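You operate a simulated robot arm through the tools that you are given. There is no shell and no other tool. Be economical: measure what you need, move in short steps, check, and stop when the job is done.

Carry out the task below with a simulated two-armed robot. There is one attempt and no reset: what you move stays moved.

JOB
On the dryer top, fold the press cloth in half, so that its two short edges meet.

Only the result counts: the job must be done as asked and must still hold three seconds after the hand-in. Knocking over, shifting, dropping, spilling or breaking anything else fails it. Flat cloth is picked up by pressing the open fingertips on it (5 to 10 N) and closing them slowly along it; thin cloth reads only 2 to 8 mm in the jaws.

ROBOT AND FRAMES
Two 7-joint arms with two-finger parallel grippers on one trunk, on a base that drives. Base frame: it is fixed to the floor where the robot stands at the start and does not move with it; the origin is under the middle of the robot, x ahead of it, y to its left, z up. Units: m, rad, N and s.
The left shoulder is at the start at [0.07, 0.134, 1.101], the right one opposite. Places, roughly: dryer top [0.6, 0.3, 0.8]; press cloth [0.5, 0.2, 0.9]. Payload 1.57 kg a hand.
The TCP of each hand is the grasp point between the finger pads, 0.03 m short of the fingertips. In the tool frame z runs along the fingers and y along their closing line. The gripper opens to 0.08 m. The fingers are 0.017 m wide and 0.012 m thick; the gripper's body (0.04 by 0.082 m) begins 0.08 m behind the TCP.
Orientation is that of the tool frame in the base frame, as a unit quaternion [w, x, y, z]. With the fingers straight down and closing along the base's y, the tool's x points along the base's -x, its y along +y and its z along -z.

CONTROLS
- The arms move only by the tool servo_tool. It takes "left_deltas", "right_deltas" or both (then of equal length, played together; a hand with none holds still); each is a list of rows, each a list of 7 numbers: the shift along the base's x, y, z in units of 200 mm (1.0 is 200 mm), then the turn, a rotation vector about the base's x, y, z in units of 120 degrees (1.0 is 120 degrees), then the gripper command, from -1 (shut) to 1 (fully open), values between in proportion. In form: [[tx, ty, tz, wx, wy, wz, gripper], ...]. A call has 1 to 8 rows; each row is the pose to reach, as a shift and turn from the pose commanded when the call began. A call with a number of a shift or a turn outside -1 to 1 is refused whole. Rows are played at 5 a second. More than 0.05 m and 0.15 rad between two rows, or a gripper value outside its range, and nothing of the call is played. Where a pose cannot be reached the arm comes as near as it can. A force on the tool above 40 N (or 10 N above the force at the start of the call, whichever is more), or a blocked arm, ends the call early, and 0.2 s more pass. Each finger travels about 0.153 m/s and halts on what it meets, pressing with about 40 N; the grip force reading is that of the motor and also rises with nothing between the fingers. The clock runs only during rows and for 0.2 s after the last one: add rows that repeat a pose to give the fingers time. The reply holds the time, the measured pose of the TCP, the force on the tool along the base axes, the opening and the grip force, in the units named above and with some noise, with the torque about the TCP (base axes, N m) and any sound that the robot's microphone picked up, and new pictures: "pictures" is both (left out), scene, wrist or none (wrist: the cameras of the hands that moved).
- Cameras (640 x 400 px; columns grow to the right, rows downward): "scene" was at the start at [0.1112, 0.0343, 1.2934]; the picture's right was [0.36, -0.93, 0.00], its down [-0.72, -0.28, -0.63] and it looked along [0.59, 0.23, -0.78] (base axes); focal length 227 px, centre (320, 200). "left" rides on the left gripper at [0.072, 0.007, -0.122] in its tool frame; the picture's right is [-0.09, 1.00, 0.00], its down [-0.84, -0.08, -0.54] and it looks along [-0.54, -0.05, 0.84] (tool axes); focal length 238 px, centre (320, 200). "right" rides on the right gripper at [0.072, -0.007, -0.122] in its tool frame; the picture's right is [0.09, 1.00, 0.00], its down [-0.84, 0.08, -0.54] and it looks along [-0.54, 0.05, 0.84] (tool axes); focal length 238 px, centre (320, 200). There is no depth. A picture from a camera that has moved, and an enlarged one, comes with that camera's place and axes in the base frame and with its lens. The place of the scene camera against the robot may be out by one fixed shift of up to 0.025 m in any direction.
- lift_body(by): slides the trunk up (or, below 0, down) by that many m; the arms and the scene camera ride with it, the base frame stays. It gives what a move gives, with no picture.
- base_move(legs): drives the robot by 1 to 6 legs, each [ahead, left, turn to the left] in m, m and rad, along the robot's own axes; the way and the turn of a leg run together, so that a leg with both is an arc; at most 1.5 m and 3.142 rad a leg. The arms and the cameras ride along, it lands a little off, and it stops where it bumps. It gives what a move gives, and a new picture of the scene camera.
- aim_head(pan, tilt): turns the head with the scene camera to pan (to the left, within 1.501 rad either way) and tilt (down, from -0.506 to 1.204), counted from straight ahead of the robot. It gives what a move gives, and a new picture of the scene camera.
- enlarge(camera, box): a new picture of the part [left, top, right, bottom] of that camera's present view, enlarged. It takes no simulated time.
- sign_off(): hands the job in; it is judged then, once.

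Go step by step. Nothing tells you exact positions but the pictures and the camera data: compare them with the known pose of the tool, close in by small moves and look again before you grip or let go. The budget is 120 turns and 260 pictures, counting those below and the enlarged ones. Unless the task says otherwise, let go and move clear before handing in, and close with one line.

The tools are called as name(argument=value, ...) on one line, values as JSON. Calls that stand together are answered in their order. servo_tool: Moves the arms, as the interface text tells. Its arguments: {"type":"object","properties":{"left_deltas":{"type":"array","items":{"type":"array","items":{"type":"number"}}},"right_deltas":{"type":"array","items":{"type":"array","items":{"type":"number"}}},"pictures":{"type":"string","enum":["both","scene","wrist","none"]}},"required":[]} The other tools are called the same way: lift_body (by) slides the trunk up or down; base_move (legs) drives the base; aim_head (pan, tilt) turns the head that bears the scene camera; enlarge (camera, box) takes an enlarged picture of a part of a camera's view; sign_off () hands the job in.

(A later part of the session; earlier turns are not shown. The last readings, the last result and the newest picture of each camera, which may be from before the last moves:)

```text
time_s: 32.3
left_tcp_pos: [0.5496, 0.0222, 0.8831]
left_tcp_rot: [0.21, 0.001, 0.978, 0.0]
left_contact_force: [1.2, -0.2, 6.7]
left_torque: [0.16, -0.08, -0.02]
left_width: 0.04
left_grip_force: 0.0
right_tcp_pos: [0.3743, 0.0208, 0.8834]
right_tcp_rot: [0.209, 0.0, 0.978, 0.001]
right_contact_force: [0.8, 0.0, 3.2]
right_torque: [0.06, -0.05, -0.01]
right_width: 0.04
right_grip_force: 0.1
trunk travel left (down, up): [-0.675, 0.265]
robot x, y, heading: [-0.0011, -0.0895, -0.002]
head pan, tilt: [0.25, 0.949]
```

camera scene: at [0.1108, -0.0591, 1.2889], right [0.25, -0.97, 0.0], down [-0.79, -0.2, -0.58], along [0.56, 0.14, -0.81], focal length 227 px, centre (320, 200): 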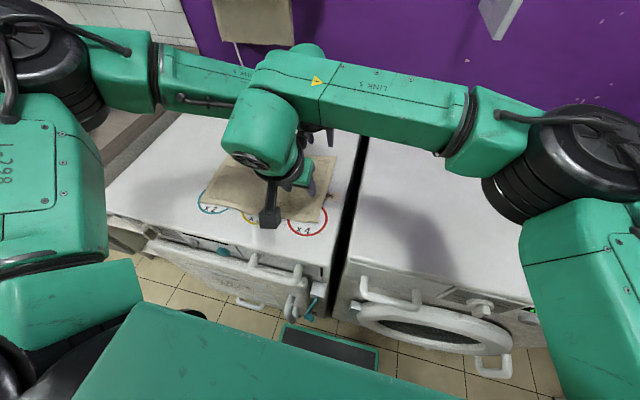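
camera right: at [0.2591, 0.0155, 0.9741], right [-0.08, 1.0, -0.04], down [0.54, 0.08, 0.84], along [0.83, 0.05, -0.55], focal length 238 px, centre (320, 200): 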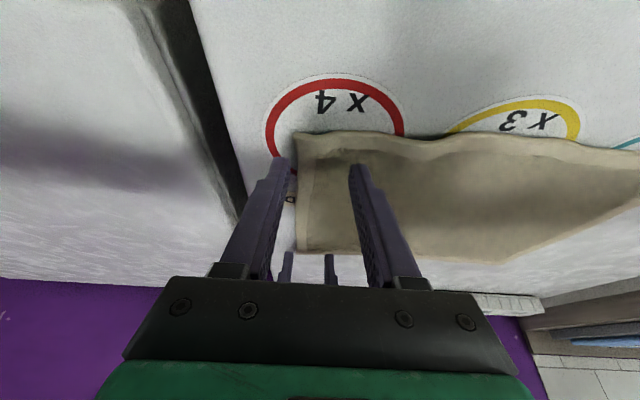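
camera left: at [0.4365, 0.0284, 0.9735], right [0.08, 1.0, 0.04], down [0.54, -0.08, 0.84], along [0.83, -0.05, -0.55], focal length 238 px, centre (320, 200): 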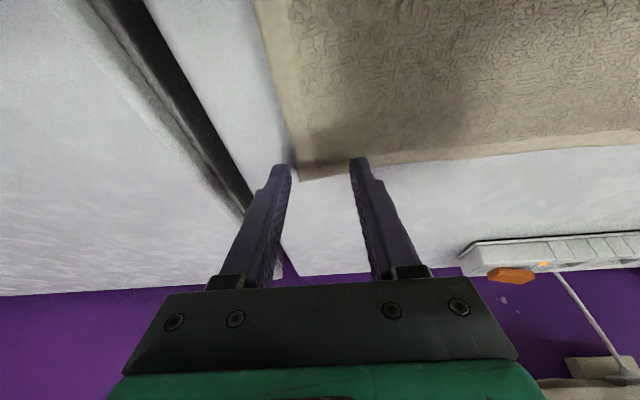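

Both hands are touching. I'll press slightly more and close slowly, half way first.

servo_tool(left_deltas=[[0, 0, -0.002, 0, 0, 0, 0], [0, -0.0125, -0.002, 0, 0, 0, -0.125], [0, -0.025, -0.002, 0, 0, 0, -0.25], [0, -0.0375, -0.002, 0, 0, 0, -0.375], [0, -0.05, -0.002, 0, 0, 0, -0.5]], right_deltas=[[0, 0, -0.004, 0, 0, 0, 0], [0, -0.0125, -0.004, 0, 0, 0, -0.125], [0, -0.025, -0.004, 0, 0, 0, -0.25], [0, -0.0375, -0.004, 0, 0, 0, -0.375], [0, -0.05, -0.004, 0, 0, 0, -0.5]], pictures="wrist")

```text
time_s: 33.5
left_tcp_pos: [0.5448, 0.0176, 0.8844]
left_tcp_rot: [0.208, 0.0, 0.978, 0.0]
left_contact_force: [0.3, -1.1, 0.1]
left_torque: [0.0, 0.01, 0.01]
left_width: 0.0201
left_grip_force: 0.2
left hand out of reach, approached as far as the arm can: row 2, 3, 4, 5
right_tcp_pos: [0.3738, 0.011, 0.8826]
right_tcp_rot: [0.209, 0.0, 0.978, 0.001]
right_contact_force: [0.2, 1.1, 11.2]
right_torque: [0.14, -0.04, -0.04]
right_width: 0.02
right_grip_force: 0.0
trunk travel left (down, up): [-0.675, 0.265]
robot x, y, heading: [-0.0077, -0.0835, 0.004]
head pan, tilt: [0.25, 0.949]
camera right: at [0.2582, 0.0055, 0.964], right [-0.08, 1.0, -0.04], down [0.54, 0.08, 0.84], along [0.84, 0.05, -0.55], focal length 238 px, centre (320, 200)
camera left: at [0.4295, 0.0246, 0.9662], right [0.08, 1.0, 0.04], down [0.54, -0.08, 0.84], along [0.83, -0.05, -0.55], focal length 238 px, centre (320, 200)
```

right: 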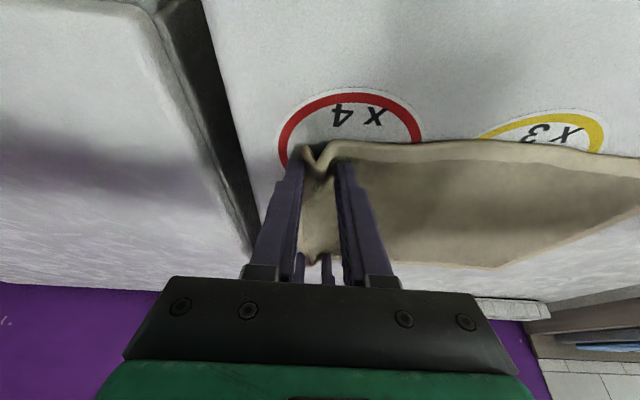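
left: 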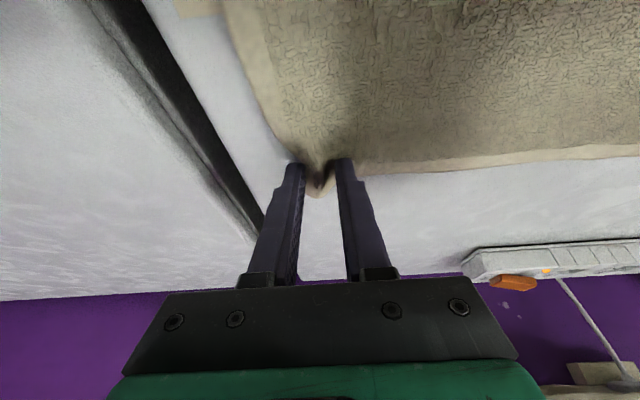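

The left arm brushed its reach limit but the cloth is curling up in both jaws. I'll finish closing, backing the left hand a few mm toward the robot.

servo_tool(left_deltas=[[-0.015, 0, -0.008, 0, 0, 0, -0.5], [-0.02, -0.0125, -0.008, 0, 0, 0, -0.625], [-0.025, -0.02, -0.008, 0, 0, 0, -0.75], [-0.03, -0.03, -0.008, 0, 0, 0, -0.875], [-0.03, -0.035, -0.008, 0, 0, 0, -1], [-0.03, -0.035, -0.008, 0, 0, 0, -1], [-0.03, -0.035, -0.008, 0, 0, 0, -1]], right_deltas=[[0, 0, 0, 0, 0, 0, -0.5], [0, -0.0125, 0, 0, 0, 0, -0.625], [0, -0.025, 0, 0, 0, 0, -0.75], [0, -0.0375, 0, 0, 0, 0, -0.875], [0, -0.0425, 0, 0, 0, 0, -1], [0, -0.0425, 0, 0, 0, 0, -1], [0, -0.0425, 0, 0, 0, 0, -1]], pictures="wrist")

enlarge(camera="left", box=[200, 100, 440, 250])

enlarge(camera="right", box=[200, 100, 440, 250])

```text
time_s: 35.1
left_tcp_pos: [0.5375, 0.0136, 0.883]
left_tcp_rot: [0.209, 0.001, 0.978, -0.001]
left_contact_force: [0.8, 0.6, 2.6]
left_torque: [0.03, -0.03, 0.01]
left_width: 0.0045
left_grip_force: 24.2
right_tcp_pos: [0.3738, 0.0034, 0.8841]
right_tcp_rot: [0.209, 0.0, 0.978, 0.001]
right_contact_force: [-1.2, 1.7, 8.9]
right_torque: [0.15, -0.03, 0.04]
right_width: 0.0046
right_grip_force: 25.0
trunk travel left (down, up): [-0.675, 0.265]
robot x, y, heading: [-0.0032, -0.0803, -0.001]
head pan, tilt: [0.25, 0.949]
camera right: at [0.2578, -0.0027, 0.9641], right [-0.08, 1.0, -0.04], down [0.54, 0.08, 0.84], along [0.84, 0.05, -0.55], focal length 238 px, centre (320, 200)
camera left: at [0.4223, 0.0199, 0.9655], right [0.08, 1.0, 0.04], down [0.54, -0.08, 0.84], along [0.84, -0.05, -0.55], focal length 238 px, centre (320, 200)
```

right: 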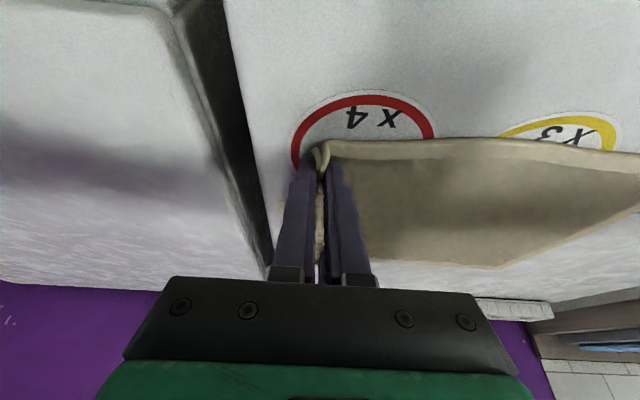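
left: 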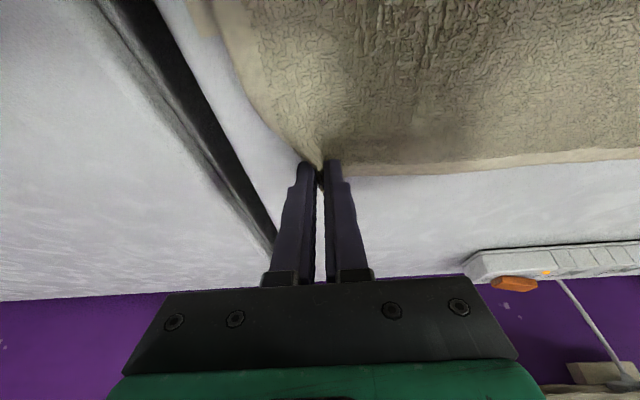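

```text
2.67 times, centred on (320, 175) of left
camera zoom: at [0.4223, 0.0199, 0.9655], right [0.08, 1.0, 0.04], down [0.54, -0.08, 0.84], along [0.84, -0.05, -0.55], focal length 636 px, centre (320, 267)
```

zoom: 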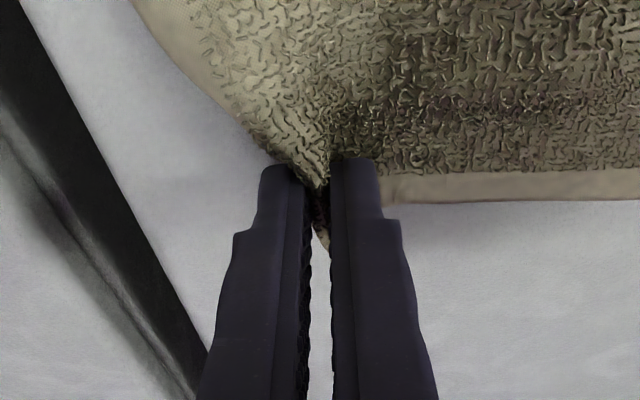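

```text
2.67 times, centred on (320, 175) of right
camera zoom: at [0.2578, -0.0027, 0.9641], right [-0.08, 1.0, -0.04], down [0.54, 0.08, 0.84], along [0.84, 0.05, -0.55], focal length 636 px, centre (320, 267)
```

zoom: 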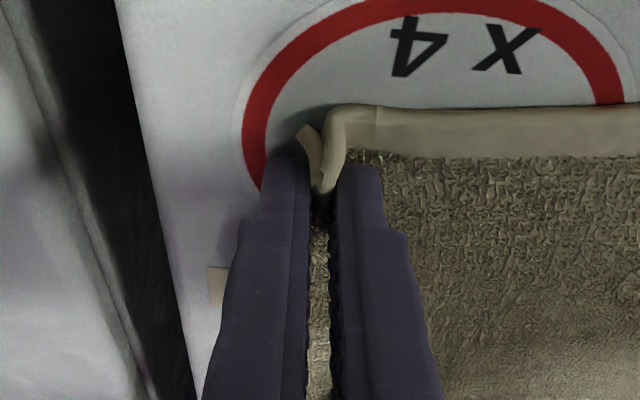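

Both corners are gripped at about 4.5 mm each. I'll raise the trunk and look.

lift_body(by=0.07)

base_move(legs=[[0, 0.06, 0]])

```text
time_s: 36.1
left_tcp_pos: [0.5395, 0.0122, 0.9519]
left_tcp_rot: [0.209, 0.0, 0.978, 0.0]
left_contact_force: [0.1, 0.6, 0.1]
left_torque: [0.04, -0.01, 0.01]
left_width: 0.0048
left_grip_force: 25.6
right_tcp_pos: [0.3755, 0.0019, 0.9529]
right_tcp_rot: [0.208, 0.001, 0.978, 0.0]
right_contact_force: [-0.3, -0.8, 0.2]
right_torque: [0.0, 0.02, -0.03]
right_width: 0.0045
right_grip_force: 24.7
trunk travel left (down, up): [-0.745, 0.195]
robot x, y, heading: [-0.0009, -0.0855, -0.004]
head pan, tilt: [0.25, 0.949]
```

```text
time_s: 37.1
left_tcp_pos: [0.5397, 0.0694, 0.9533]
left_tcp_rot: [0.209, 0.002, 0.978, 0.001]
left_contact_force: [-0.7, 0.1, 0.1]
left_torque: [0.04, -0.02, -0.02]
left_width: 0.0047
left_grip_force: 25.3
right_tcp_pos: [0.3768, 0.059, 0.9525]
right_tcp_rot: [0.208, 0.001, 0.978, 0.002]
right_contact_force: [-0.6, -0.3, -0.7]
right_torque: [0.04, 0.0, 0.0]
right_width: 0.0047
right_grip_force: 25.0
trunk travel left (down, up): [-0.745, 0.195]
robot x, y, heading: [-0.0014, -0.0273, -0.006]
head pan, tilt: [0.25, 0.949]
camera scene: at [0.1106, -0.004, 1.359], right [0.24, -0.97, 0.0], down [-0.79, -0.2, -0.58], along [0.56, 0.14, -0.81], focal length 227 px, centre (320, 200)
```

scene: 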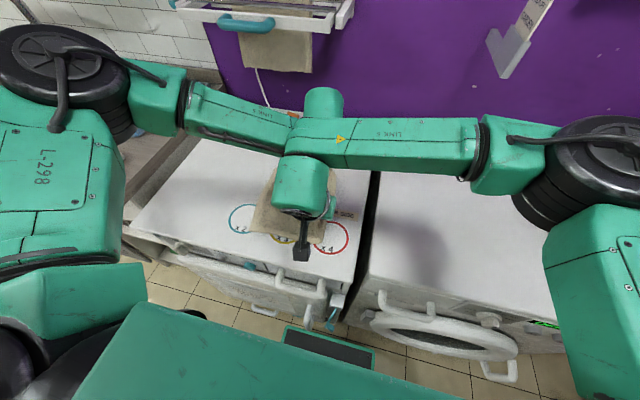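

The grip is holding. I'll check with the wrist cameras.

enlarge(camera="right", box=[0, 0, 640, 400])

enlarge(camera="scene", box=[200, 120, 420, 300])

```text
1.00 times, centred on (320, 200) of right
camera zoom: at [0.2592, 0.0535, 1.0339], right [-0.08, 1.0, -0.03], down [0.54, 0.07, 0.84], along [0.83, 0.05, -0.55], focal length 238 px, centre (320, 200)
```

zoom: 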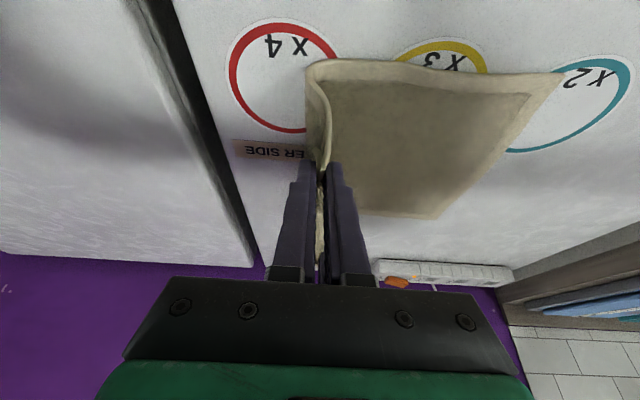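

```text
2.22 times, centred on (310, 210) of scene
camera zoom: at [0.1106, -0.004, 1.359], right [0.24, -0.97, 0.0], down [-0.79, -0.2, -0.58], along [0.56, 0.14, -0.81], focal length 505 px, centre (342, 178)
```

zoom: 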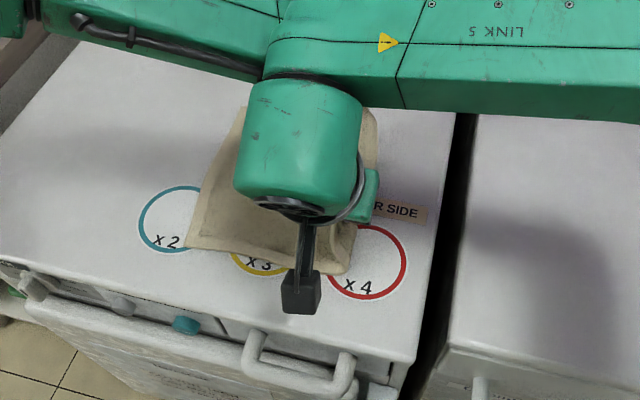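

The cloth slid a bit and its left edge now sits at y≈.24. I'll continue the fold: up a little, then left.

lift_body(by=0.04)

base_move(legs=[[0, 0.1, 0]])

enlarge(camera="right", box=[0, 0, 640, 400])

enlarge(camera="left", box=[0, 0, 640, 400])

```text
time_s: 37.9
left_tcp_pos: [0.5388, 0.072, 0.9922]
left_tcp_rot: [0.208, 0.001, 0.978, -0.001]
left_contact_force: [0.3, 0.7, -0.1]
left_torque: [0.02, 0.01, -0.01]
left_width: 0.0047
left_grip_force: 25.1
right_tcp_pos: [0.3755, 0.0631, 0.9924]
right_tcp_rot: [0.208, 0.001, 0.978, 0.001]
right_contact_force: [-0.8, 0.5, -0.6]
right_torque: [-0.01, 0.03, 0.03]
right_width: 0.0044
right_grip_force: 25.3
trunk travel left (down, up): [-0.785, 0.155]
robot x, y, heading: [0.0014, -0.0191, -0.002]
head pan, tilt: [0.25, 0.949]
```

```text
time_s: 39.1
left_tcp_pos: [0.5389, 0.1701, 0.9926]
left_tcp_rot: [0.209, 0.002, 0.978, -0.001]
left_contact_force: [-0.8, -0.5, 0.2]
left_torque: [0.01, -0.01, 0.0]
left_width: 0.0044
left_grip_force: 24.8
right_tcp_pos: [0.3757, 0.1602, 0.9928]
right_tcp_rot: [0.208, 0.001, 0.978, 0.0]
right_contact_force: [0.1, 0.5, -0.3]
right_torque: [0.01, 0.01, 0.0]
right_width: 0.0045
right_grip_force: 24.7
trunk travel left (down, up): [-0.785, 0.155]
robot x, y, heading: [0.0012, 0.0772, 0.0]
head pan, tilt: [0.25, 0.949]
camera scene: at [0.111, 0.0977, 1.3989], right [0.24, -0.97, 0.0], down [-0.79, -0.2, -0.58], along [0.56, 0.14, -0.81], focal length 227 px, centre (320, 200)
```

scene: 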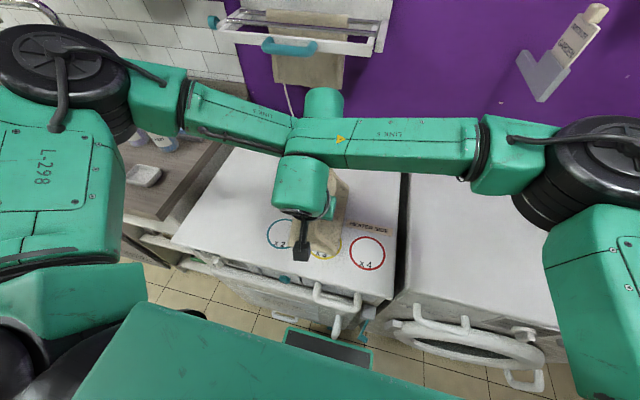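

```text
1.00 times, centred on (320, 200) of right
camera zoom: at [0.2596, 0.1545, 1.0738], right [-0.08, 1.0, -0.04], down [0.54, 0.07, 0.84], along [0.83, 0.05, -0.55], focal length 238 px, centre (320, 200)
```

zoom: 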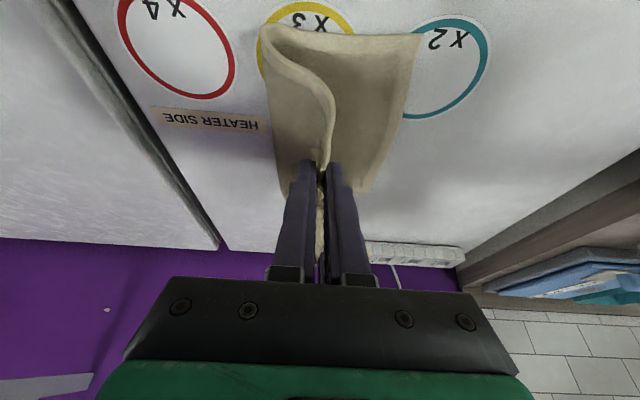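

```text
1.00 times, centred on (320, 200) of left
camera zoom: at [0.4239, 0.1767, 1.0752], right [0.09, 1.0, 0.04], down [0.54, -0.08, 0.84], along [0.84, -0.05, -0.55], focal length 238 px, centre (320, 200)
```

zoom: 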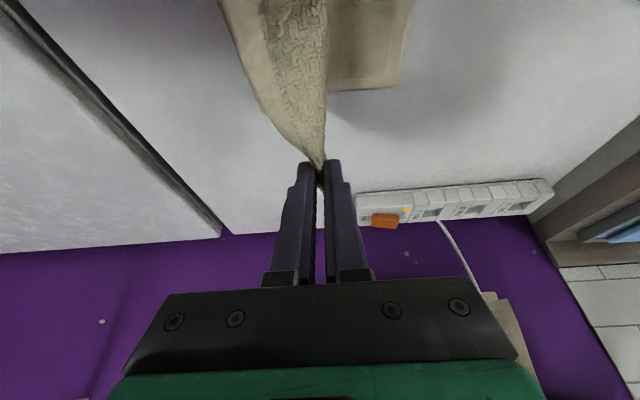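

The fold is forming cleanly. The bottom left edge runs (.343,.238)–(.567,.251). I'll carry the held edge above it, with a small −x correction, and start to lower.

servo_tool(left_deltas=[[-0.03, 0.1, -0.05, 0, 0, 0, -1], [-0.06, 0.2, -0.12, 0, 0, 0, -1], [-0.09, 0.28, -0.2, 0, 0, 0, -1], [-0.11, 0.335, -0.28, 0, 0, 0, -1], [-0.11, 0.335, -0.36, 0, 0, 0, -1], [-0.11, 0.335, -0.36, 0, 0, 0, -1]], right_deltas=[[-0.03, 0.1, -0.05, 0, 0, 0, -1], [-0.06, 0.2, -0.12, 0, 0, 0, -1], [-0.09, 0.28, -0.2, 0, 0, 0, -1], [-0.11, 0.335, -0.28, 0, 0, 0, -1], [-0.11, 0.335, -0.36, 0, 0, 0, -1], [-0.11, 0.335, -0.36, 0, 0, 0, -1]], pictures="wrist")

```text
time_s: 40.5
left_tcp_pos: [0.5163, 0.2456, 0.9154]
left_tcp_rot: [0.206, -0.004, 0.979, 0.005]
left_contact_force: [-0.7, -0.3, -0.1]
left_torque: [0.02, 0.03, 0.0]
left_width: 0.0048
left_grip_force: 24.8
right_tcp_pos: [0.3561, 0.2301, 0.9217]
right_tcp_rot: [0.208, 0.004, 0.978, 0.001]
right_contact_force: [-0.4, -0.3, 0.8]
right_torque: [0.02, -0.01, 0.01]
right_width: 0.0044
right_grip_force: 25.2
trunk travel left (down, up): [-0.785, 0.155]
robot x, y, heading: [-0.0001, 0.0767, -0.001]
head pan, tilt: [0.25, 0.949]
camera right: at [0.239, 0.2239, 1.0023], right [-0.08, 1.0, -0.03], down [0.54, 0.07, 0.84], along [0.84, 0.05, -0.55], focal length 238 px, centre (320, 200)
camera left: at [0.4019, 0.2509, 0.9987], right [0.07, 1.0, 0.05], down [0.55, -0.08, 0.83], along [0.83, -0.04, -0.55], focal length 238 px, centre (320, 200)
```

right: 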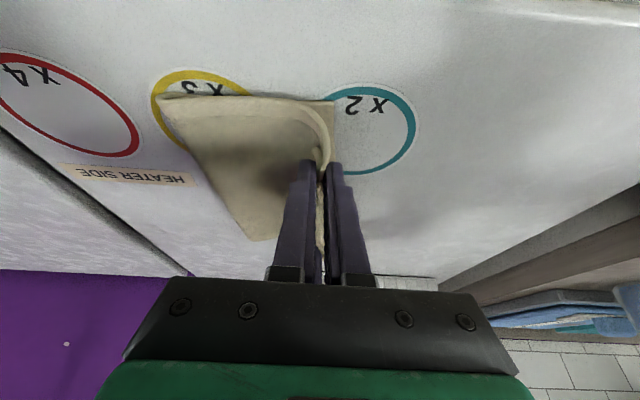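
left: 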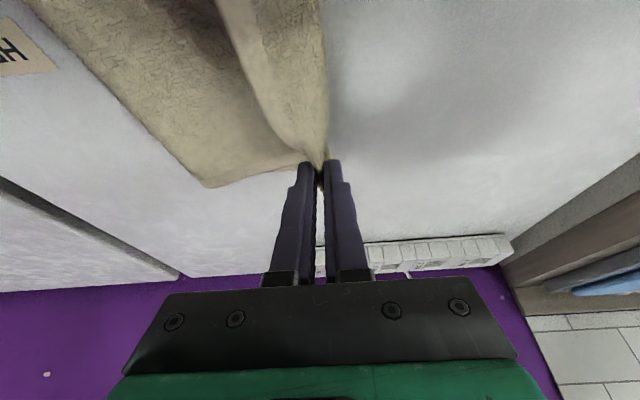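

The bottom corner hasn't moved. I'll lower both hands almost to the surface.

servo_tool(left_deltas=[[0, -0.015, -0.05, 0, 0, 0, -1], [0, -0.03, -0.09, 0, 0, 0, -1], [0, -0.03, -0.125, 0, 0, 0, -1], [0, -0.03, -0.125, 0, 0, 0, -1]], right_deltas=[[-0.01, -0.01, -0.06, 0, 0, 0, -1], [-0.02, -0.01, -0.11, 0, 0, 0, -1], [-0.02, -0.01, -0.155, 0, 0, 0, -1], [-0.02, -0.01, -0.155, 0, 0, 0, -1]], pictures="wrist")

enlarge(camera="right", box=[120, 60, 440, 260])

enlarge(camera="left", box=[120, 60, 440, 260])

```text
time_s: 41.5
left_tcp_pos: [0.5182, 0.2324, 0.8963]
left_tcp_rot: [0.21, 0.001, 0.978, 0.0]
left_contact_force: [0.5, 0.9, -0.2]
left_torque: [0.0, 0.02, -0.01]
left_width: 0.0045
left_grip_force: 24.8
right_tcp_pos: [0.3446, 0.2288, 0.8894]
right_tcp_rot: [0.208, -0.002, 0.978, 0.002]
right_contact_force: [0.6, -0.1, 1.9]
right_torque: [-0.01, -0.02, 0.03]
right_width: 0.0047
right_grip_force: 24.8
trunk travel left (down, up): [-0.785, 0.155]
robot x, y, heading: [0.0032, 0.0745, -0.002]
head pan, tilt: [0.25, 0.949]
camera right: at [0.2302, 0.2224, 0.9708], right [-0.09, 1.0, -0.03], down [0.55, 0.08, 0.83], along [0.83, 0.05, -0.55], focal length 238 px, centre (320, 200)
camera left: at [0.4033, 0.2399, 0.9782], right [0.08, 1.0, 0.04], down [0.54, -0.08, 0.84], along [0.84, -0.05, -0.55], focal length 238 px, centre (320, 200)
```

right: 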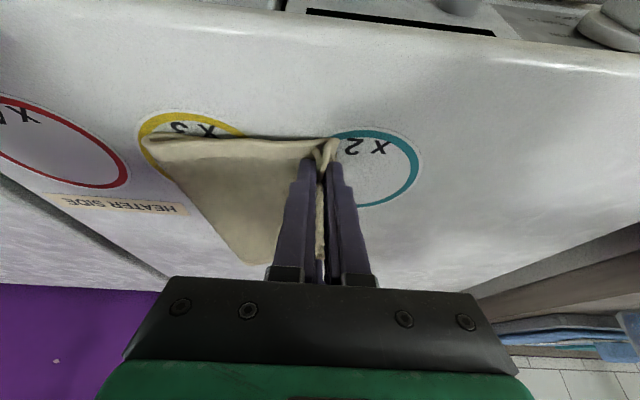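
left: 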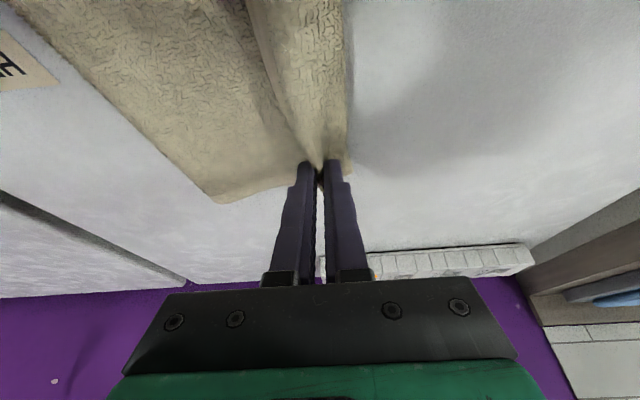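

```text
2.00 times, centred on (280, 160) of right
camera zoom: at [0.2302, 0.2224, 0.9708], right [-0.09, 1.0, -0.03], down [0.55, 0.08, 0.83], along [0.83, 0.05, -0.55], focal length 477 px, centre (400, 280)
```

zoom: 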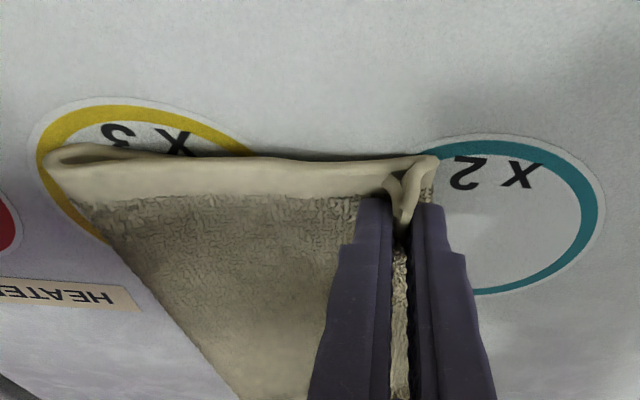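

```text
2.00 times, centred on (280, 160) of left
camera zoom: at [0.4033, 0.2399, 0.9782], right [0.08, 1.0, 0.04], down [0.54, -0.08, 0.84], along [0.84, -0.05, -0.55], focal length 477 px, centre (400, 280)
```

zoom: 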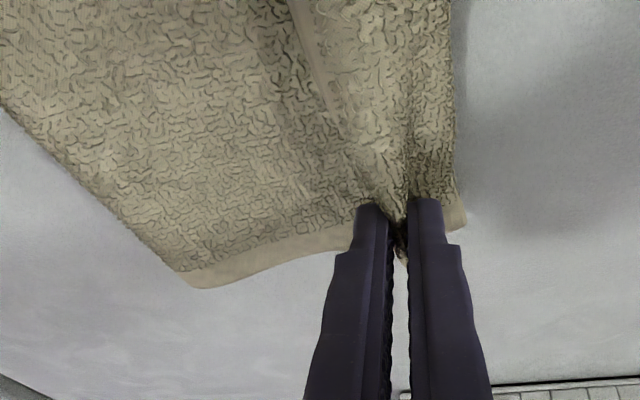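

The edge is in position, but each jaw holds a bunched strip about 3.5 cm long. I'll lean both hands toward +y so that strip lies toward the edge, easing the tips back about 2 cm to leave room for it.

servo_tool(left_deltas=[[0, 0, 0.02, -0.06, 0, 0, -1], [0, 0, 0.02, -0.12, 0, 0, -1], [0, 0.005, 0.01, -0.18, 0, 0, -1], [0, 0.01, 0, -0.24, 0, 0, -1], [0, 0.015, -0.01, -0.3, 0, 0, -1], [0, 0.015, -0.02, -0.36, 0, 0, -1], [0, 0.015, -0.02, -0.36, 0, 0, -1]], right_deltas=[[0, -0.005, 0.02, -0.06, 0, 0, -1], [0, -0.01, 0.03, -0.12, 0, 0, -1], [0, -0.015, 0.03, -0.18, 0, 0, -1], [0, -0.02, 0.02, -0.24, 0, 0, -1], [0, -0.025, 0.015, -0.3, 0, 0, -1], [0, -0.025, 0.01, -0.36, 0, 0, -1], [0, -0.025, 0.01, -0.36, 0, 0, -1]], pictures="both")

```text
time_s: 42.7
left_tcp_pos: [0.5125, 0.234, 0.8965]
left_tcp_rot: [0.195, -0.056, 0.937, -0.285]
left_contact_force: [0.6, 0.4, 1.5]
left_torque: [0.06, 0.0, 0.0]
left_width: 0.0043
left_grip_force: 25.2
right_tcp_pos: [0.3807, 0.1658, 0.8883]
right_tcp_rot: [0.211, -0.038, 0.932, -0.293]
right_contact_force: [-5.1, 4.5, 24.5]
right_torque: [0.06, -0.04, 0.03]
right_width: 0.0042
right_grip_force: 25.3
right hand out of reach, approached as far as the arm can: row 3, 4, 5
trunk travel left (down, up): [-0.785, 0.155]
robot x, y, heading: [0.0025, 0.0751, -0.002]
head pan, tilt: [0.25, 0.949]
stopped in row 5 (right hand): the force on the tool passed its limit (the readings are from after the stop); the commanded pose is now the measured one
camera scene: at [0.1058, 0.1012, 1.3997], right [0.24, -0.97, 0.0], down [-0.79, -0.2, -0.58], along [0.57, 0.14, -0.81], focal length 227 px, centre (320, 200)
camera right: at [0.2631, 0.2122, 0.9537], right [-0.03, 0.81, -0.59], down [0.54, 0.51, 0.67], along [0.84, -0.3, -0.45], focal length 238 px, centre (320, 200)
camera left: at [0.3981, 0.2865, 0.9622], right [0.09, 0.85, -0.52], down [0.55, 0.39, 0.74], along [0.83, -0.36, -0.43], focal length 238 px, centre (320, 200)
```

scene: 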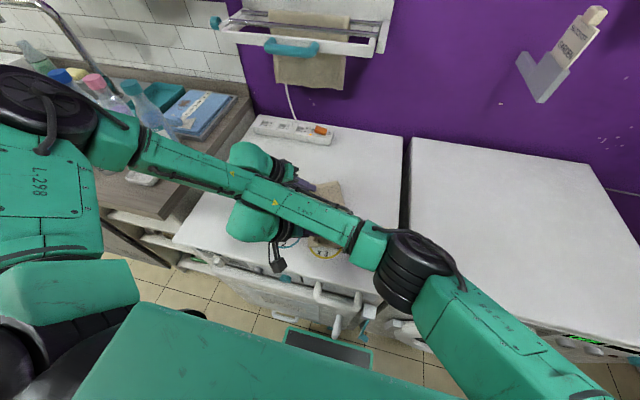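
right: 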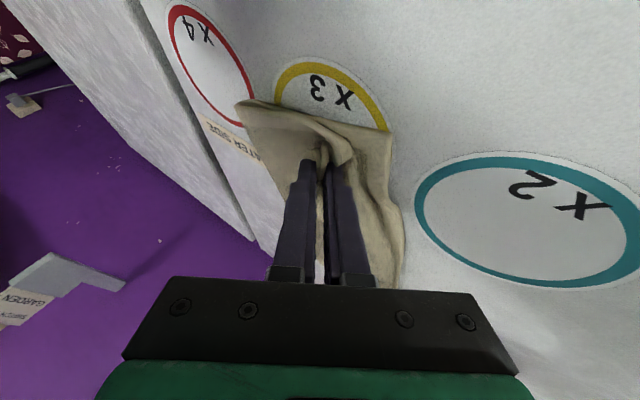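
left: 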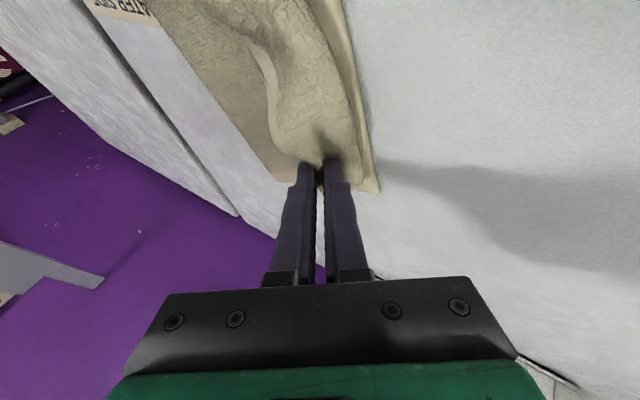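

The right arm ran out of reach when tilted and dragged its corner right. I'll lift it slightly, remove its tilt and bring it back, then check the bottom layer.

servo_tool(right_deltas=[[0, 0, 0.08, 0, 0, 0, -1], [-0.02, 0.03, 0.15, 0.06, 0, 0, -1], [-0.06, 0.1, 0.2, 0.12, 0, 0, -1], [-0.1, 0.18, 0.2, 0.18, 0, 0, -1], [-0.15, 0.22, 0.2, 0.24, 0, 0, -1], [-0.18, 0.22, 0.2, 0.29, 0, 0, -1], [-0.18, 0.22, 0.2, 0.29, 0, 0, -1]], left_deltas=[[0, 0, 0.05, 0, 0, 0, -1], [0, 0, 0.1, 0, 0, 0, -1], [0, 0, 0.1, 0, 0, 0, -1], [0, 0, 0.1, 0, 0, 0, -1], [0, 0, 0.1, 0, 0, 0, -1], [0, 0, 0.1, 0, 0, 0, -1], [0, 0, 0.1, 0, 0, 0, -1]], pictures="wrist")

```text
time_s: 44.3
left_tcp_pos: [0.5159, 0.2325, 0.9142]
left_tcp_rot: [0.193, -0.056, 0.937, -0.285]
left_contact_force: [0.9, 0.5, -0.7]
left_torque: [0.1, 0.01, -0.03]
left_width: 0.0045
left_grip_force: 24.5
right_tcp_pos: [0.3437, 0.2111, 0.9256]
right_tcp_rot: [0.21, 0.024, 0.977, 0.004]
right_contact_force: [0.0, -0.2, 0.1]
right_torque: [-0.1, 0.02, -0.02]
right_width: 0.0046
right_grip_force: 24.8
trunk travel left (down, up): [-0.785, 0.155]
robot x, y, heading: [-0.0011, 0.0766, -0.002]
head pan, tilt: [0.25, 0.949]
camera right: at [0.227, 0.2114, 1.0058], right [-0.04, 1.0, -0.02], down [0.54, 0.04, 0.84], along [0.84, 0.02, -0.54], focal length 238 px, centre (320, 200)
camera left: at [0.4013, 0.2858, 0.9801], right [0.09, 0.85, -0.52], down [0.55, 0.39, 0.73], along [0.83, -0.36, -0.44], focal length 238 px, centre (320, 200)
```

right: 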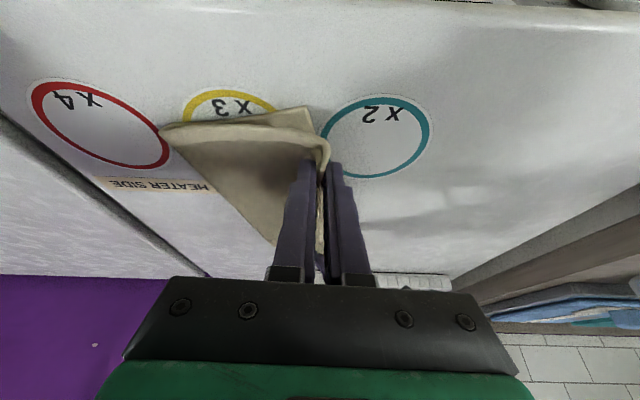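
left: 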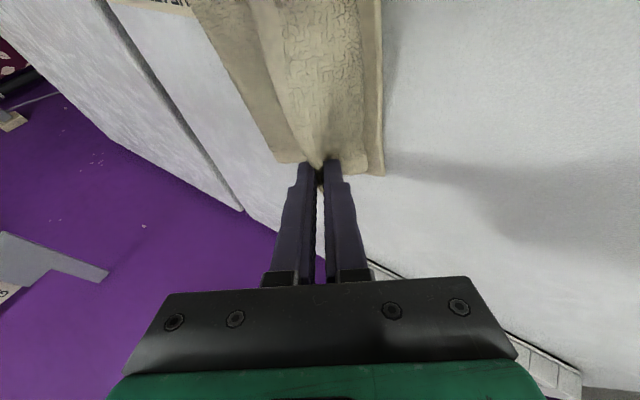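

The bottom layer near the right corner rotated, so its left edge now runs (.338,.200)–(.556,.252). That's fine as long as the top edge lands on the same line. The right arm needs the base further left to tilt, so I'll move the hands back a bit in the air and drive left.

servo_tool(right_deltas=[[0, -0.08, 0.05, 0, 0, 0, -1], [0, -0.16, 0.1, 0, 0, 0, -1], [0, -0.24, 0.12, 0, 0, 0, -1], [0, -0.3, 0.12, 0, 0, 0, -1], [0, -0.3, 0.12, 0, 0, 0, -1]], left_deltas=[[0, -0.06, 0.05, 0, 0, 0, -1], [0, -0.12, 0.1, 0, 0, 0, -1], [0, -0.18, 0.15, 0, 0, 0, -1], [0, -0.2, 0.18, 0, 0, 0, -1], [0, -0.2, 0.18, 0, 0, 0, -1]], pictures="none")

base_move(legs=[[0, 0.09, 0]])

enlarge(camera="right", box=[0, 0, 640, 400])

enlarge(camera="left", box=[0, 0, 640, 400])

```text
time_s: 45.5
left_tcp_pos: [0.5159, 0.1923, 0.9499]
left_tcp_rot: [0.194, -0.057, 0.937, -0.284]
left_contact_force: [-0.3, 0.5, 0.3]
left_torque: [0.07, -0.02, 0.0]
left_width: 0.0045
left_grip_force: 25.2
right_tcp_pos: [0.3439, 0.154, 0.948]
right_tcp_rot: [0.211, 0.023, 0.977, 0.004]
right_contact_force: [-0.3, -0.2, 0.0]
right_torque: [-0.07, 0.02, 0.03]
right_width: 0.0044
right_grip_force: 25.0
trunk travel left (down, up): [-0.785, 0.155]
robot x, y, heading: [0.0002, 0.0766, -0.001]
head pan, tilt: [0.25, 0.949]
```

```text
time_s: 46.6
left_tcp_pos: [0.5156, 0.2835, 0.95]
left_tcp_rot: [0.193, -0.056, 0.938, -0.283]
left_contact_force: [0.2, -0.3, -0.3]
left_torque: [0.05, 0.01, 0.0]
left_width: 0.0044
left_grip_force: 25.1
right_tcp_pos: [0.3443, 0.2421, 0.948]
right_tcp_rot: [0.211, 0.024, 0.977, 0.003]
right_contact_force: [-0.6, 1.0, 0.2]
right_torque: [-0.02, 0.02, 0.02]
right_width: 0.0044
right_grip_force: 25.4
trunk travel left (down, up): [-0.785, 0.155]
robot x, y, heading: [0.0025, 0.1683, -0.002]
head pan, tilt: [0.25, 0.949]
camera scene: at [0.1113, 0.1883, 1.3989], right [0.24, -0.97, 0.0], down [-0.79, -0.2, -0.58], along [0.56, 0.14, -0.81], focal length 227 px, centre (320, 200)
```

scene: 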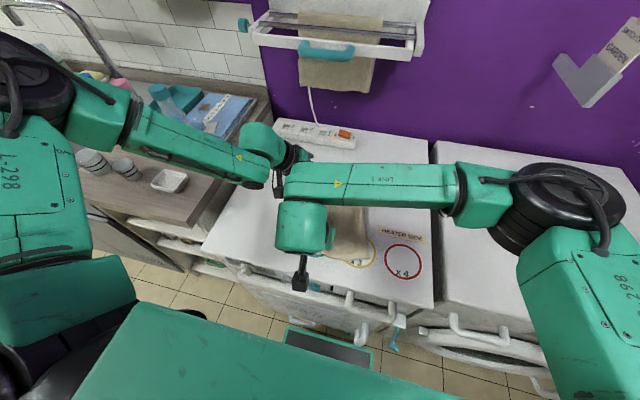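

```text
1.00 times, centred on (320, 200) of right
camera zoom: at [0.2274, 0.2403, 1.0293], right [-0.04, 1.0, -0.02], down [0.54, 0.04, 0.84], along [0.84, 0.02, -0.54], focal length 238 px, centre (320, 200)
```

zoom: 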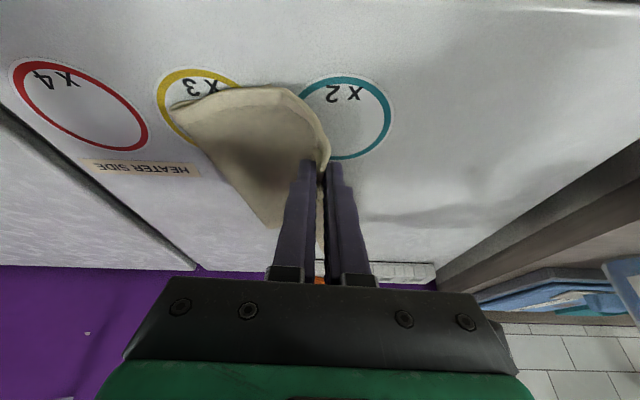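

```text
1.00 times, centred on (320, 200) of left
camera zoom: at [0.4018, 0.3347, 1.0168], right [0.09, 0.85, -0.52], down [0.55, 0.39, 0.73], along [0.83, -0.35, -0.44], focal length 238 px, centre (320, 200)
```

zoom: 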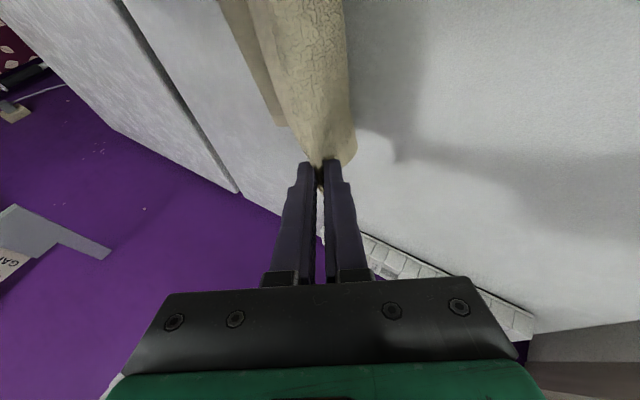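

servo_tool(right_deltas=[[0, -0.05, 0, -0.06, 0, 0, -1], [0, -0.1, 0, -0.12, 0, 0, -1], [0, -0.12, 0, -0.18, 0, 0, -1], [0, -0.14, 0, -0.24, 0, 0, -1], [0, -0.14, 0, -0.3, 0, 0, -1], [0, -0.14, 0, -0.36, 0, 0, -1], [0, -0.14, 0, -0.42, 0, 0, -1]], left_deltas=[[0, -0.04, 0, -0.03, 0, 0, -1], [0, -0.08, 0, -0.06, 0, 0, -1], [0, -0.1, 0, -0.09, 0, 0, -1], [0, -0.12, 0, -0.12, 0, 0, -1], [0, -0.14, 0, -0.14, 0, 0, -1], [0, -0.14, 0, -0.14, 0, 0, -1], [0, -0.14, 0, -0.14, 0, 0, -1]], pictures="wrist")

```text
time_s: 48.2
left_tcp_pos: [0.5156, 0.2542, 0.9516]
left_tcp_rot: [0.182, -0.083, 0.886, -0.419]
left_contact_force: [-0.5, -1.1, 0.4]
left_torque: [0.08, 0.02, -0.02]
left_width: 0.0046
left_grip_force: 25.4
right_tcp_pos: [0.3497, 0.1962, 0.9498]
right_tcp_rot: [0.2, -0.069, 0.886, -0.413]
right_contact_force: [1.4, 0.0, 1.4]
right_torque: [0.05, -0.04, 0.06]
right_width: 0.0043
right_grip_force: 25.3
right hand out of reach, approached as far as the arm can: row 7
trunk travel left (down, up): [-0.785, 0.155]
robot x, y, heading: [-0.001, 0.1679, -0.0]
head pan, tilt: [0.25, 0.949]
camera right: at [0.2327, 0.2574, 1.0027], right [-0.04, 0.62, -0.78], down [0.54, 0.67, 0.51], along [0.84, -0.4, -0.36], focal length 238 px, centre (320, 200)
camera left: at [0.4019, 0.324, 0.9987], right [0.09, 0.66, -0.74], down [0.56, 0.59, 0.59], along [0.83, -0.47, -0.32], focal length 238 px, centre (320, 200)
```

right: 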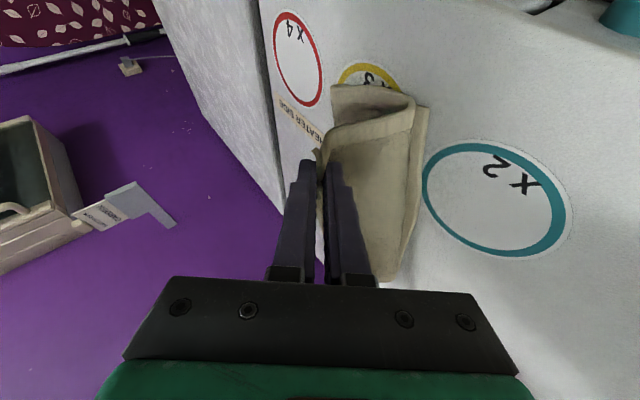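
left: 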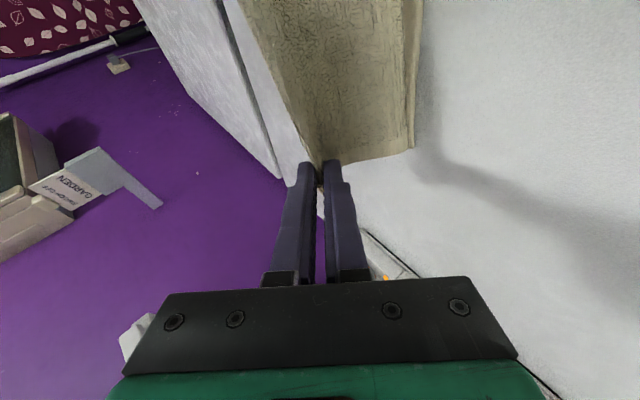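

Both hands are tilted about 50° and the bottom edge hasn't moved: (.333,.197)–(.549,.255). The tips are about 3 cm inside it, as intended. I'll nudge the left hand 1.6 cm right and lower both.

servo_tool(right_deltas=[[0, 0, -0.06, 0, 0, 0, -1], [0, 0, -0.12, 0, 0, 0, -1], [0, 0, -0.18, 0, 0, 0, -1], [0, 0, -0.24, 0, 0, 0, -1], [0, 0, -0.26, 0, 0, 0, -1], [0, 0, -0.26, 0, 0, 0, -1]], left_deltas=[[0, -0.04, -0.06, 0, 0, 0, -1], [-0.01, -0.08, -0.12, 0, 0, 0, -1], [-0.015, -0.08, -0.18, 0, 0, 0, -1], [-0.015, -0.08, -0.24, 0, 0, 0, -1], [-0.015, -0.08, -0.27, 0, 0, 0, -1], [-0.015, -0.08, -0.27, 0, 0, 0, -1]], pictures="wrist")

```text
time_s: 49.6
left_tcp_pos: [0.5078, 0.2451, 0.9111]
left_tcp_rot: [0.186, -0.084, 0.886, -0.418]
left_contact_force: [-0.3, -0.7, -0.2]
left_torque: [0.09, -0.01, 0.0]
left_width: 0.0045
left_grip_force: 25.1
left hand out of reach, approached as far as the arm can: row 4, 5, 6
right_tcp_pos: [0.3474, 0.1972, 0.8972]
right_tcp_rot: [0.202, -0.072, 0.886, -0.41]
right_contact_force: [0.7, -0.5, 0.1]
right_torque: [0.06, 0.0, -0.01]
right_width: 0.0045
right_grip_force: 24.6
trunk travel left (down, up): [-0.785, 0.155]
robot x, y, heading: [0.0012, 0.1679, 0.0]
head pan, tilt: [0.25, 0.949]
camera right: at [0.2303, 0.2582, 0.9511], right [-0.05, 0.62, -0.78], down [0.54, 0.67, 0.51], along [0.84, -0.4, -0.36], focal length 238 px, centre (320, 200)
camera left: at [0.3934, 0.3144, 0.9586], right [0.09, 0.66, -0.74], down [0.55, 0.59, 0.59], along [0.83, -0.46, -0.31], focal length 238 px, centre (320, 200)
```

right: 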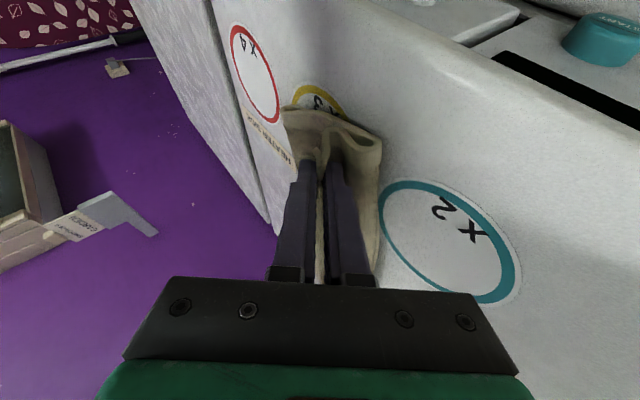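
left: 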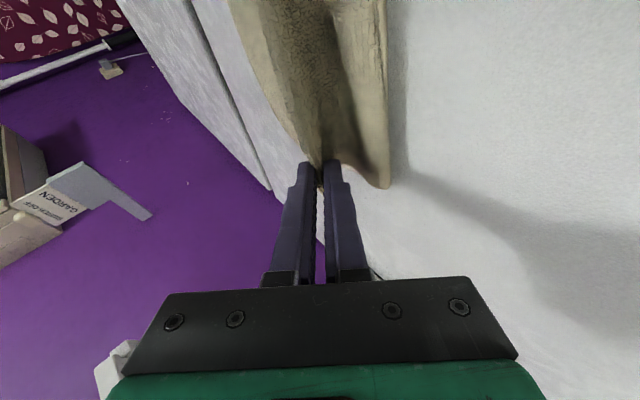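

The left hand can't go lower with the trunk raised. I'll trade trunk height for arm height.

servo_tool(right_deltas=[[0, 0, 0.08, 0, 0, 0, -1], [0, 0, 0.15, 0, 0, 0, -1], [0, 0, 0.15, 0, 0, 0, -1]], left_deltas=[[0, -0.01, 0.03, 0, 0, 0, -1], [0, -0.02, 0.055, 0, 0, 0, -1], [0, -0.02, 0.055, 0, 0, 0, -1]], pictures="none")

lift_body(by=-0.03)

enlarge(camera="right", box=[200, 60, 440, 210])

enlarge(camera="left", box=[200, 60, 440, 210])

```text
time_s: 50.4
left_tcp_pos: [0.5116, 0.2419, 0.9248]
left_tcp_rot: [0.189, -0.085, 0.885, -0.417]
left_contact_force: [0.4, -1.0, 0.1]
left_torque: [0.07, -0.02, 0.03]
left_width: 0.0043
left_grip_force: 24.9
right_tcp_pos: [0.3478, 0.196, 0.9268]
right_tcp_rot: [0.199, -0.073, 0.885, -0.414]
right_contact_force: [-0.2, 0.4, -0.1]
right_torque: [0.1, -0.03, 0.02]
right_width: 0.0045
right_grip_force: 25.6
trunk travel left (down, up): [-0.785, 0.155]
robot x, y, heading: [0.002, 0.168, -0.002]
head pan, tilt: [0.25, 0.949]
```

```text
time_s: 51.1
left_tcp_pos: [0.51, 0.2414, 0.8945]
left_tcp_rot: [0.189, -0.084, 0.886, -0.416]
left_contact_force: [-0.6, 0.2, 0.6]
left_torque: [0.07, 0.01, -0.02]
left_width: 0.0045
left_grip_force: 25.4
right_tcp_pos: [0.3475, 0.1942, 0.8963]
right_tcp_rot: [0.2, -0.073, 0.885, -0.414]
right_contact_force: [-0.4, 0.0, -0.4]
right_torque: [0.11, -0.04, 0.03]
right_width: 0.0048
right_grip_force: 24.7
trunk travel left (down, up): [-0.755, 0.185]
robot x, y, heading: [-0.0013, 0.1675, -0.004]
head pan, tilt: [0.25, 0.949]
```

```text
2.67 times, centred on (320, 135) of right
camera zoom: at [0.2297, 0.2562, 0.9497], right [-0.05, 0.62, -0.78], down [0.54, 0.68, 0.5], along [0.84, -0.4, -0.36], focal length 636 px, centre (320, 373)
```

zoom: 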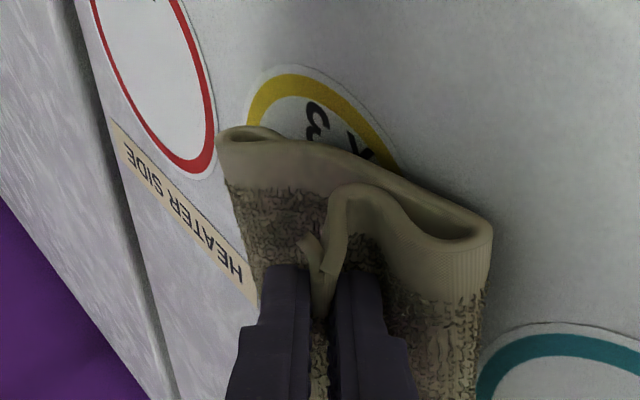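

```text
2.67 times, centred on (320, 135) of left
camera zoom: at [0.3957, 0.311, 0.9408], right [0.09, 0.66, -0.74], down [0.55, 0.59, 0.6], along [0.83, -0.46, -0.31], focal length 636 px, centre (320, 373)
```

zoom: 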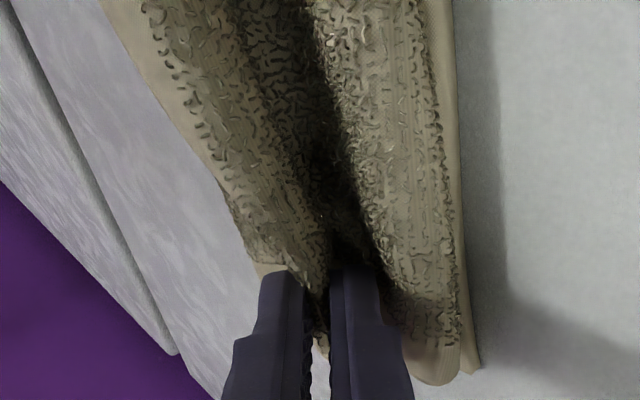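

The view shows the top layer doubling back: the fold line sits too close to the bottom edge, because I lifted too high on the first pass. With the arm poses frozen, I'll raise the trunk and drive back right to re-lay the bottom half, then bring the edge over on a lower arc.

lift_body(by=0.08)

base_move(legs=[[0, -0.115, 0]])

enlarge(camera="right", box=[0, 0, 640, 400])

enlarge(camera="left", box=[0, 0, 640, 400])

```text
time_s: 52.3
left_tcp_pos: [0.5105, 0.243, 0.9747]
left_tcp_rot: [0.188, -0.084, 0.885, -0.417]
left_contact_force: [-0.4, -0.7, 0.2]
left_torque: [0.08, -0.01, 0.02]
left_width: 0.0045
left_grip_force: 25.4
right_tcp_pos: [0.3467, 0.1956, 0.9761]
right_tcp_rot: [0.201, -0.074, 0.885, -0.413]
right_contact_force: [-0.3, 0.4, -0.6]
right_torque: [0.04, 0.02, -0.01]
right_width: 0.0047
right_grip_force: 25.1
trunk travel left (down, up): [-0.835, 0.105]
robot x, y, heading: [0.0016, 0.1654, -0.003]
head pan, tilt: [0.25, 0.949]
```

```text
time_s: 53.5
left_tcp_pos: [0.5102, 0.1309, 0.9732]
left_tcp_rot: [0.188, -0.084, 0.885, -0.418]
left_contact_force: [-0.2, 0.3, 0.0]
left_torque: [0.07, 0.0, -0.04]
left_width: 0.0044
left_grip_force: 25.5
right_tcp_pos: [0.3464, 0.0836, 0.9767]
right_tcp_rot: [0.2, -0.074, 0.886, -0.413]
right_contact_force: [0.0, 0.5, 0.3]
right_torque: [0.08, 0.03, -0.02]
right_width: 0.0044
right_grip_force: 25.0
trunk travel left (down, up): [-0.835, 0.105]
robot x, y, heading: [0.0041, 0.0514, -0.007]
head pan, tilt: [0.25, 0.949]
camera scene: at [0.1112, 0.0794, 1.4488], right [0.24, -0.97, 0.0], down [-0.79, -0.2, -0.58], along [0.56, 0.14, -0.81], focal length 227 px, centre (320, 200)
```

scene: 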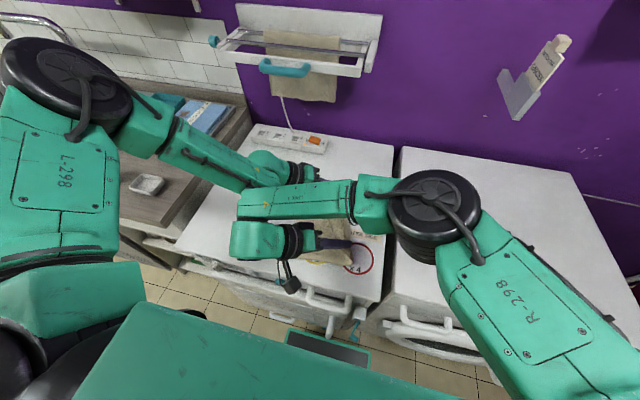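

```text
1.00 times, centred on (320, 200) of right
camera zoom: at [0.2296, 0.145, 1.0304], right [-0.05, 0.62, -0.78], down [0.54, 0.68, 0.5], along [0.84, -0.4, -0.37], focal length 238 px, centre (320, 200)
```

zoom: 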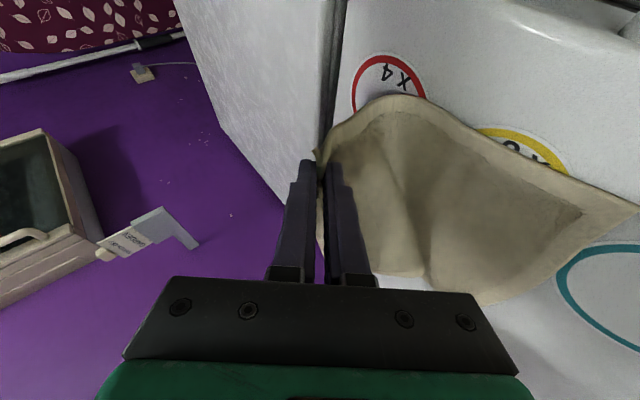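

```text
1.00 times, centred on (320, 200) of left
camera zoom: at [0.3956, 0.1991, 1.0199], right [0.09, 0.66, -0.74], down [0.55, 0.59, 0.59], along [0.83, -0.46, -0.31], focal length 238 px, centre (320, 200)
```

zoom: 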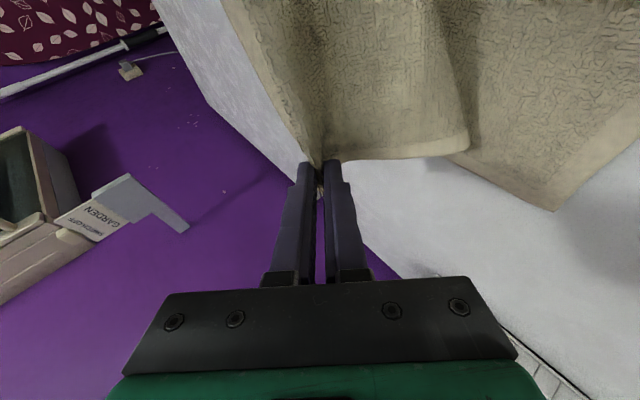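

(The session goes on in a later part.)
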